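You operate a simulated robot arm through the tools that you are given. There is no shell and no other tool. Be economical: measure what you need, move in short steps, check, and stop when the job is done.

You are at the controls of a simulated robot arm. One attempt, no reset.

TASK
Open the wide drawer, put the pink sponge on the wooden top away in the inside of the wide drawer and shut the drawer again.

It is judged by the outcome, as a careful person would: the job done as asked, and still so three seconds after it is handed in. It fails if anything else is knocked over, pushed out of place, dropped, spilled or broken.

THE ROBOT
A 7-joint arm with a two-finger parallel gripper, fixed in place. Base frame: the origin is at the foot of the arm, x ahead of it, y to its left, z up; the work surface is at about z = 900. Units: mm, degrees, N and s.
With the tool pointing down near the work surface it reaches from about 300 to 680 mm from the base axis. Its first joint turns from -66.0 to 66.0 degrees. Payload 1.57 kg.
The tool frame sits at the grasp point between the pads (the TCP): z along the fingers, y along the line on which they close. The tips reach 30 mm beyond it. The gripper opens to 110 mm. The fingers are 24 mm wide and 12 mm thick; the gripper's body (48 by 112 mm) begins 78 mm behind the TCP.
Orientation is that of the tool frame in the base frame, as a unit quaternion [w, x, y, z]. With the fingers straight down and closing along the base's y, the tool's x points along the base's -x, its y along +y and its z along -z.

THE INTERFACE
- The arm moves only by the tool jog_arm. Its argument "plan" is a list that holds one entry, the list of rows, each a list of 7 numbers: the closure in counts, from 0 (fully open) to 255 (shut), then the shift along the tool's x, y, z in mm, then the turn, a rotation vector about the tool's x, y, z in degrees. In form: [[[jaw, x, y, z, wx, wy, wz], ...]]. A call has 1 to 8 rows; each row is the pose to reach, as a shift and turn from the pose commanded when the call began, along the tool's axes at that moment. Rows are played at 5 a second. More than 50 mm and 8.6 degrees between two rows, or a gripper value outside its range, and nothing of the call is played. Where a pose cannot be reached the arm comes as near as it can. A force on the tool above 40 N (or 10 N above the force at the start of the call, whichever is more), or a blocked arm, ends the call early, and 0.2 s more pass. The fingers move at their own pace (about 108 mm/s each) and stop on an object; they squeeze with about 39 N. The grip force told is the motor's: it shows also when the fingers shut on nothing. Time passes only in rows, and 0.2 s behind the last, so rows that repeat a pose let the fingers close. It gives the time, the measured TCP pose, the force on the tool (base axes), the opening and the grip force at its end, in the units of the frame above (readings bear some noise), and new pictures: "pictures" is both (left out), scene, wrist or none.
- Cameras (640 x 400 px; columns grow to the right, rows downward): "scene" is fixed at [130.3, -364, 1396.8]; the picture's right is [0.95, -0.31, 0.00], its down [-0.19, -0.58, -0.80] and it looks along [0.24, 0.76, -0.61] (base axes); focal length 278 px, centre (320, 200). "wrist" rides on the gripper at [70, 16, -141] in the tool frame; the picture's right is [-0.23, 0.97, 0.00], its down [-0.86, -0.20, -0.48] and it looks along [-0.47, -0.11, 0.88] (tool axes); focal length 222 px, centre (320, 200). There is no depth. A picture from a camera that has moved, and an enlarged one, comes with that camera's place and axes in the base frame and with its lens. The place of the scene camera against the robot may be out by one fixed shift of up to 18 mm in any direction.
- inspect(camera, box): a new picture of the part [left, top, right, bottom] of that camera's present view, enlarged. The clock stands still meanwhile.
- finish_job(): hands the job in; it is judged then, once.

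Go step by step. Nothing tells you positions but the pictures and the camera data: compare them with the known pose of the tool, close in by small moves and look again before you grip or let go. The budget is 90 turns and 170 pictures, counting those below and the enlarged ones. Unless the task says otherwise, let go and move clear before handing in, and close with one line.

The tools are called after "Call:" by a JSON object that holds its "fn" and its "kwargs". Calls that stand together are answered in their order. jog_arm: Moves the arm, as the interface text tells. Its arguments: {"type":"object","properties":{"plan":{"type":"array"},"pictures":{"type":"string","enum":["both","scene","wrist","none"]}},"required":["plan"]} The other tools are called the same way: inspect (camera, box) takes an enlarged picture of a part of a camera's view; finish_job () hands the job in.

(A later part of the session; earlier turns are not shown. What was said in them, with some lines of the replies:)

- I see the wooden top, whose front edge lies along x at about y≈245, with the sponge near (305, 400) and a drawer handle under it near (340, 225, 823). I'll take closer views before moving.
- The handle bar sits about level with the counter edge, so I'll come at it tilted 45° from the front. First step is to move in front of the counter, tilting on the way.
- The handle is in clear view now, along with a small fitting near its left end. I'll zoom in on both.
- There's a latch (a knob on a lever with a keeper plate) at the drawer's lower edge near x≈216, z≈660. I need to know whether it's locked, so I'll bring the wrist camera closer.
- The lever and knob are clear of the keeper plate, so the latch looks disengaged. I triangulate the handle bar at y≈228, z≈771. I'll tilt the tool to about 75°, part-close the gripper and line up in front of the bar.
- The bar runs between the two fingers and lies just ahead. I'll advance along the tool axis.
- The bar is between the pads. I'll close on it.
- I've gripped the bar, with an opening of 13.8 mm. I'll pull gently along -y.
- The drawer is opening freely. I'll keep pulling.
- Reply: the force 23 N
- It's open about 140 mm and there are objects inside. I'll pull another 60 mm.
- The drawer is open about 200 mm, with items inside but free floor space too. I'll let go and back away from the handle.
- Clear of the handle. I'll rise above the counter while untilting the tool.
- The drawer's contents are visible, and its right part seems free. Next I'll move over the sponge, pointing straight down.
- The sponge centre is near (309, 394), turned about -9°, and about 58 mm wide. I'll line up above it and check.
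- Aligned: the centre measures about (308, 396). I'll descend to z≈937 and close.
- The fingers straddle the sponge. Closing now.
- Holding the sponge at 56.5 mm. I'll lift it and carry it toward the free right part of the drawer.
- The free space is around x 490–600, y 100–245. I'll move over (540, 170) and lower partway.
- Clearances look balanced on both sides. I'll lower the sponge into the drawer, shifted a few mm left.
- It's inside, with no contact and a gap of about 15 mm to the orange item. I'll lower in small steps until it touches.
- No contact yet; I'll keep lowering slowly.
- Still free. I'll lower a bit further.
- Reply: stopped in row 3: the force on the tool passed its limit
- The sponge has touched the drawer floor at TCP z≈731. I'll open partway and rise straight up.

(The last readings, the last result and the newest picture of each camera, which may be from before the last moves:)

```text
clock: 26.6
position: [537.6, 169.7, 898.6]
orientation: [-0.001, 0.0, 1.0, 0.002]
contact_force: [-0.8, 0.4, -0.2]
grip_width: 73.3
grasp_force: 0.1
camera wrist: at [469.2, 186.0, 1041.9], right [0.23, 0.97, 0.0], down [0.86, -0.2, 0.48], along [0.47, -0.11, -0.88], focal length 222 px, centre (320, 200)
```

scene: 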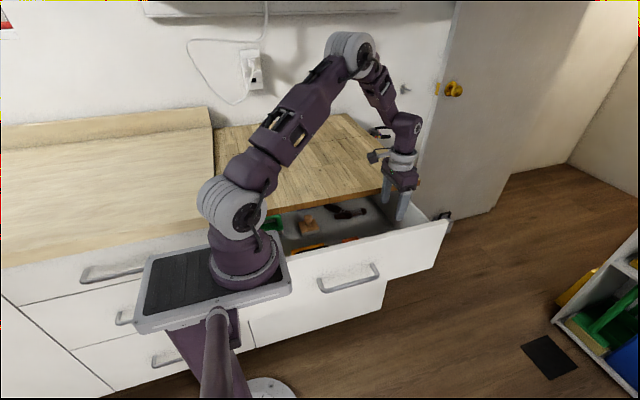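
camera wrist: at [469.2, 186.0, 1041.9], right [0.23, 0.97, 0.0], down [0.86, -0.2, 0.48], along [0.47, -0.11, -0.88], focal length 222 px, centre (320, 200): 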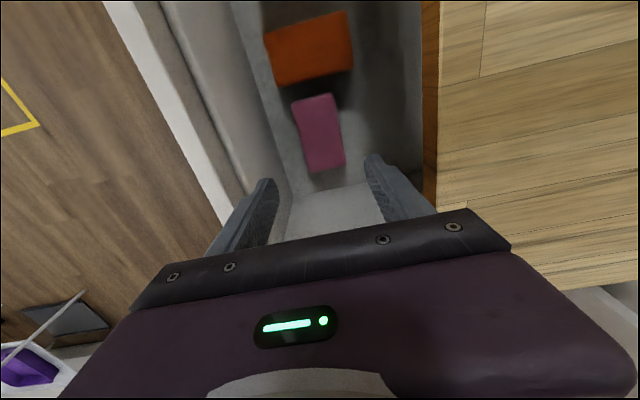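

The sponge rests flat on the drawer floor. I'll now return to the handle by the reverse path, starting by going up and over to the front.

Call:
{"fn": "jog_arm", "kwargs": {"plan": [[[100, 0, 0, -45, 0, 0, 0], [139, 0, 0, -90, 0, 0, 0], [139, 31, -28, -97, -2.5, 0, 0], [139, 62, -57, -104, -5, 0, 0], [139, 94, -85, -111, -7.5, 0, 0], [139, 125, -113, -118, -10, 0, 0], [139, 157, -142, -125, -12.5, 0, 0], [139, 188, -170, -131, -15, 0, 0]]]}}

Call:
{"fn": "inspect", "kwargs": {"camera": "scene", "box": [240, 150, 460, 290]}}

```text
clock: 28.4
position: [351.1, 0.4, 1031.8]
orientation: [-0.001, -0.001, 0.991, 0.132]
contact_force: [0.5, 0.1, 0.2]
grip_width: 50.3
grasp_force: 0.1
camera wrist: at [281.3, -21.0, 1173.0], right [0.23, 0.94, 0.26], down [0.86, -0.32, 0.41], along [0.47, 0.13, -0.88], focal length 222 px, centre (320, 200)
```

scene: 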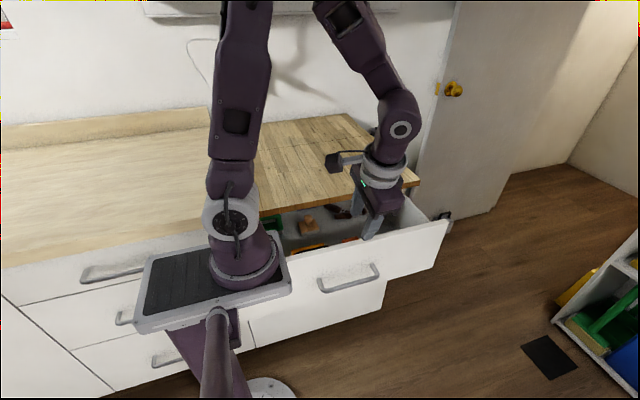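
wrist: 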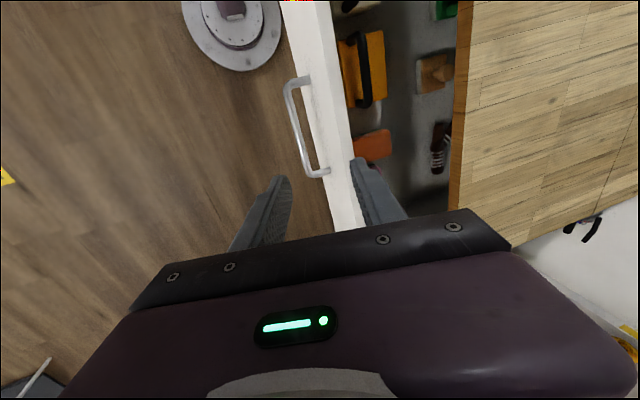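

```text
2.86 times, centred on (350, 220) of scene
camera zoom: at [130.4, -364.0, 1396.8], right [0.95, -0.31, 0.0], down [-0.19, -0.58, -0.8], along [0.24, 0.76, -0.61], focal length 793 px, centre (234, 143)
```

zoom: 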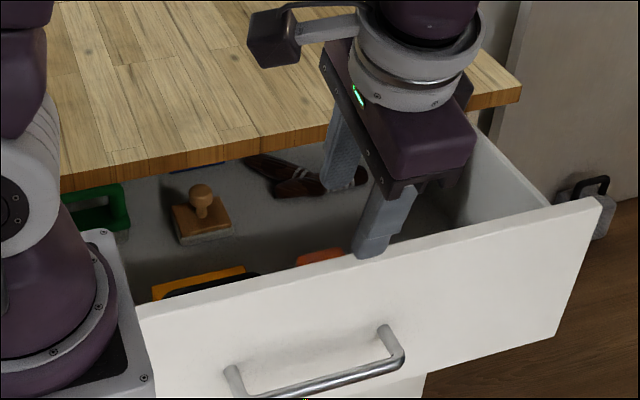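

I'll descend in front of the handle while tilting back to 75°.

Call:
{"fn": "jog_arm", "kwargs": {"plan": [[[139, 0, -25.9, 18.9, -7.5, 0, 0], [139, 0, -57.8, 41.3, -15, 0, 0], [139, 0, -66.2, 72.2, -22.5, 0, 0], [139, 0, -74.3, 102, -30, 0, 0], [139, 0, -82.7, 133, -37.5, 0, 0], [139, 0, -90.8, 163, -45, 0, 0], [139, 0, -99, 193, -52.5, 0, 0], [139, 0, -107, 222.7, -60, 0, 0]]]}}

```text
clock: 30.2
position: [350.8, -46.9, 785.4]
orientation: [0.0, -0.001, 0.792, 0.611]
contact_force: [-0.7, -0.7, -1.4]
grip_width: 49.8
grasp_force: 0.0
camera wrist: at [282.2, -179.1, 838.6], right [0.23, 0.25, 0.94], down [0.86, -0.51, -0.07], along [0.47, 0.82, -0.33], focal length 222 px, centre (320, 200)
```

scene: 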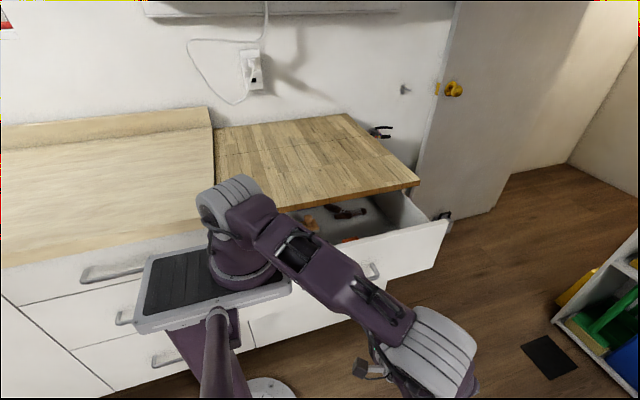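
wrist: 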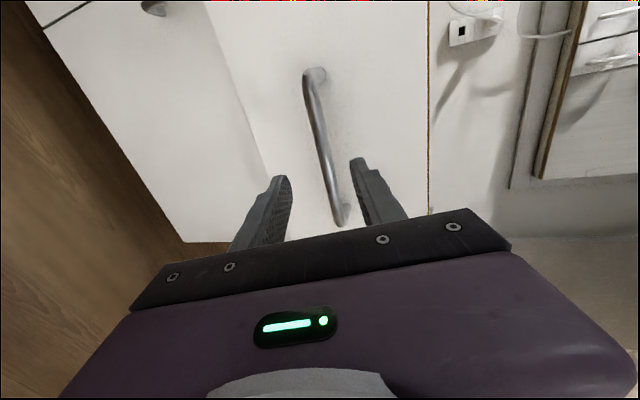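

The bar is framed as before. I'll advance and grip it.

Call:
{"fn": "jog_arm", "kwargs": {"plan": [[[139, 0, 2, 22, 0, 0, 0], [139, 0, 4, 44, 0, 0, 0], [139, 0, 5, 65, 0, 0, 0], [139, 0, 5, 65, 0, 0, 0], [255, 0, 5, 65, 0, 0, 0], [255, 0, 5, 65, 0, 0, 0], [255, 0, 5, 65, 0, 0, 0]]], "pictures": "wrist"}}

```text
clock: 31.8
position: [352.1, 18.5, 775.1]
orientation: [0.0, 0.001, 0.794, 0.608]
contact_force: [0.1, 1.4, -28.2]
grip_width: 13.7
grasp_force: 30.3
camera wrist: at [282.4, -114.1, 828.6], right [0.23, 0.25, 0.94], down [0.86, -0.51, -0.07], along [0.47, 0.82, -0.33], focal length 222 px, centre (320, 200)
```

wrist: 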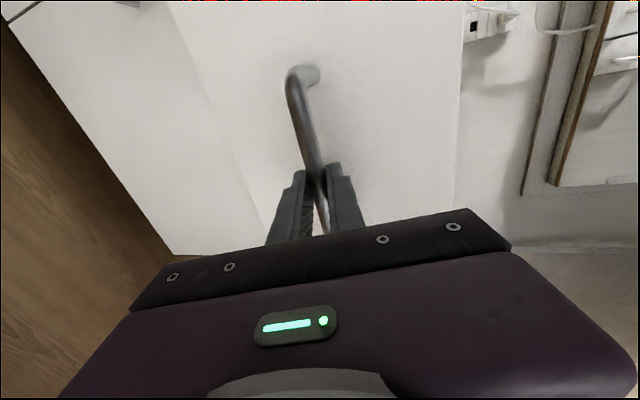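

Gripped. I'll push the drawer in smoothly, trimming down slightly to relieve the vertical force.

Call:
{"fn": "jog_arm", "kwargs": {"plan": [[[255, 0, 1.6, 10, 0, 0, 0], [255, 0, 6.4, 29.5, 0, 0, 0], [255, 0, 11.6, 48.7, 0, 0, 0], [255, 0, 16.8, 68, 0, 0, 0], [255, 0, 22, 87.3, 0, 0, 0], [255, 0, 27.2, 106.6, 0, 0, 0], [255, 0, 32.4, 126, 0, 0, 0], [255, 0, 37.6, 145.3, 0, 0, 0]]]}}

```text
clock: 33.6
position: [352.2, 170.4, 775.0]
orientation: [0.0, -0.001, 0.792, 0.61]
contact_force: [7.9, -1.0, 4.8]
grip_width: 13.7
grasp_force: 30.2
camera wrist: at [282.3, 38.3, 827.8], right [0.23, 0.25, 0.94], down [0.86, -0.51, -0.07], along [0.47, 0.82, -0.33], focal length 222 px, centre (320, 200)
```

scene: 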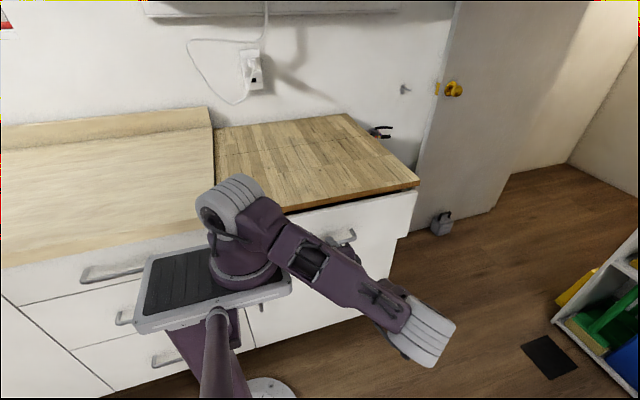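
wrist: 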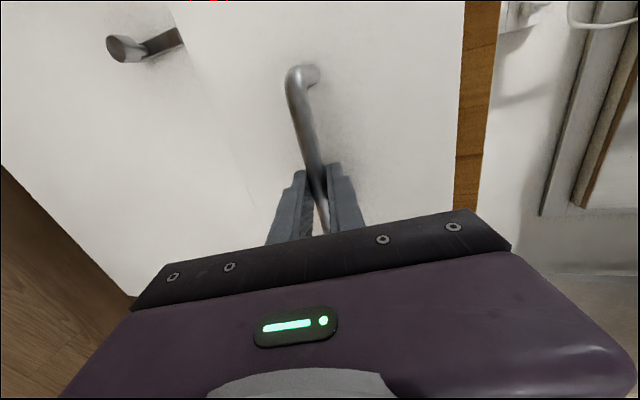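

About 50 mm remain. I'll push slowly the rest of the way.

Call:
{"fn": "jog_arm", "kwargs": {"plan": [[[255, 0, 4, 14.5, 0, 0, 0], [255, 0, 8, 29, 0, 0, 0], [255, 0, 11, 40, 0, 0, 0], [255, 0, 12.5, 46, 0, 0, 0], [255, 0, 13.5, 50, 0, 0, 0], [255, 0, 14, 52, 0, 0, 0]]]}}

```text
clock: 35.0
position: [351.0, 221.0, 775.2]
orientation: [0.001, 0.0, 0.794, 0.608]
contact_force: [-2.5, -27.6, -5.8]
grip_width: 13.7
grasp_force: 30.6
camera wrist: at [282.5, 89.7, 827.3], right [0.23, 0.25, 0.94], down [0.85, -0.51, -0.07], along [0.47, 0.82, -0.33], focal length 222 px, centre (320, 200)
```

scene: 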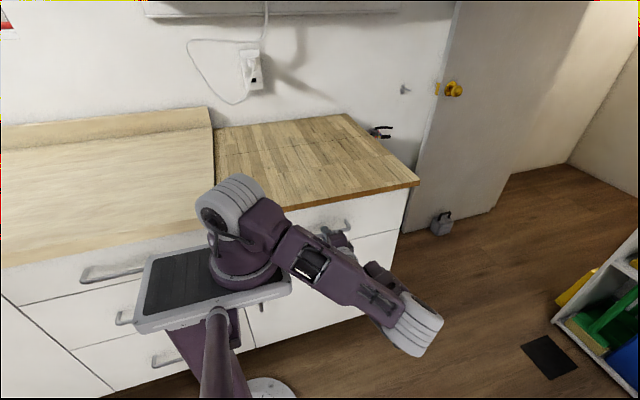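
wrist: 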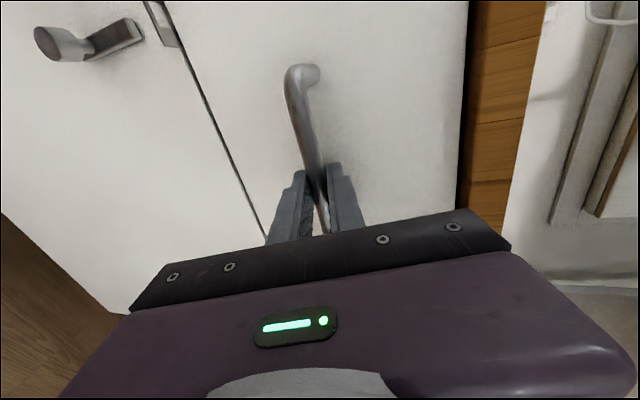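

The drawer is home: the y position is back to its starting value, the stop reads -28 N, and the keeper plate is visible again. I'll release and back away.

Call:
{"fn": "jog_arm", "kwargs": {"plan": [[[200, 0, 0, 0, 0, 0, 0], [139, 0, 0, 0, 0, 0, 0], [139, 0, 0, 0, 0, 0, 0], [139, 0, 0, -15, 0, 0, 0], [139, 0, 0, -40, 0, 0, 0], [139, 0, 0, -70, 0, 0, 0], [139, 0, 0, -100, 0, 0, 0]]]}}

Call:
{"fn": "inspect", "kwargs": {"camera": "wrist", "box": [80, 0, 520, 250]}}

```text
clock: 36.6
position: [349.6, 125.1, 801.9]
orientation: [-0.001, 0.0, 0.793, 0.61]
contact_force: [1.3, -0.7, 0.2]
grip_width: 50.3
grasp_force: 0.1
camera wrist: at [281.7, -7.0, 853.7], right [0.23, 0.25, 0.94], down [0.86, -0.51, -0.07], along [0.46, 0.82, -0.33], focal length 222 px, centre (320, 200)
```

scene: 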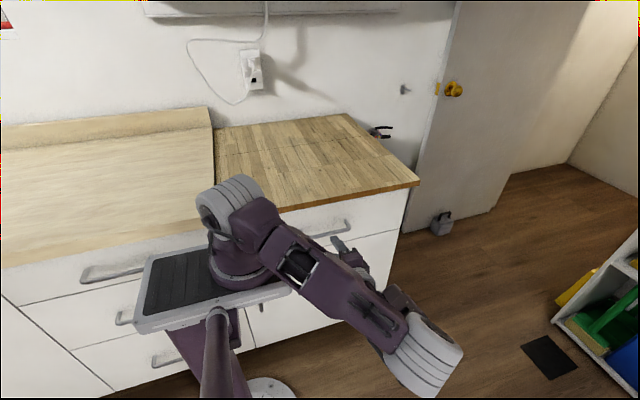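
wrist: 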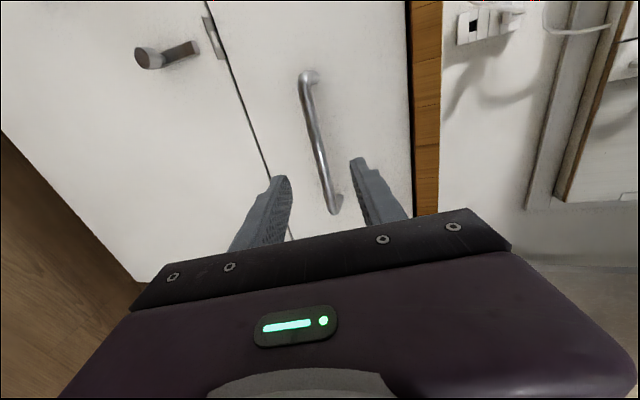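

```text
1.45 times, centred on (300, 125) of wrist
camera zoom: at [281.7, -7.0, 853.7], right [0.23, 0.25, 0.94], down [0.86, -0.51, -0.07], along [0.46, 0.82, -0.33], focal length 323 px, centre (349, 309)
```

zoom: 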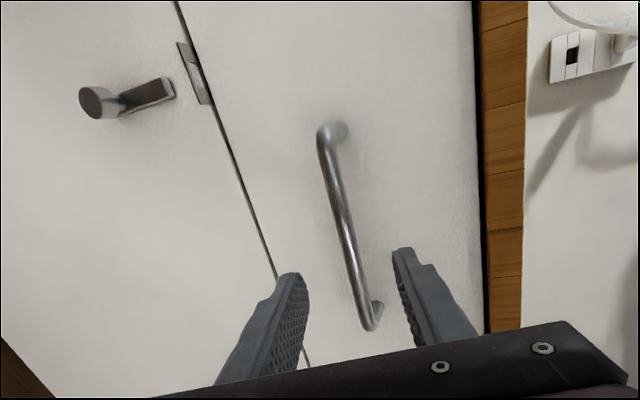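

The drawer is flush with the cabinet, the wooden top is clear and the gripper is well away from the handle. I'm handing the job in.

Call:
{"fn": "finish_job", "kwargs": {}}

```text
The job is handed in.
```

The pink sponge is in the wide drawer, lying flat in the free space at the right. The drawer is shut, and I saw nothing else knocked or moved.
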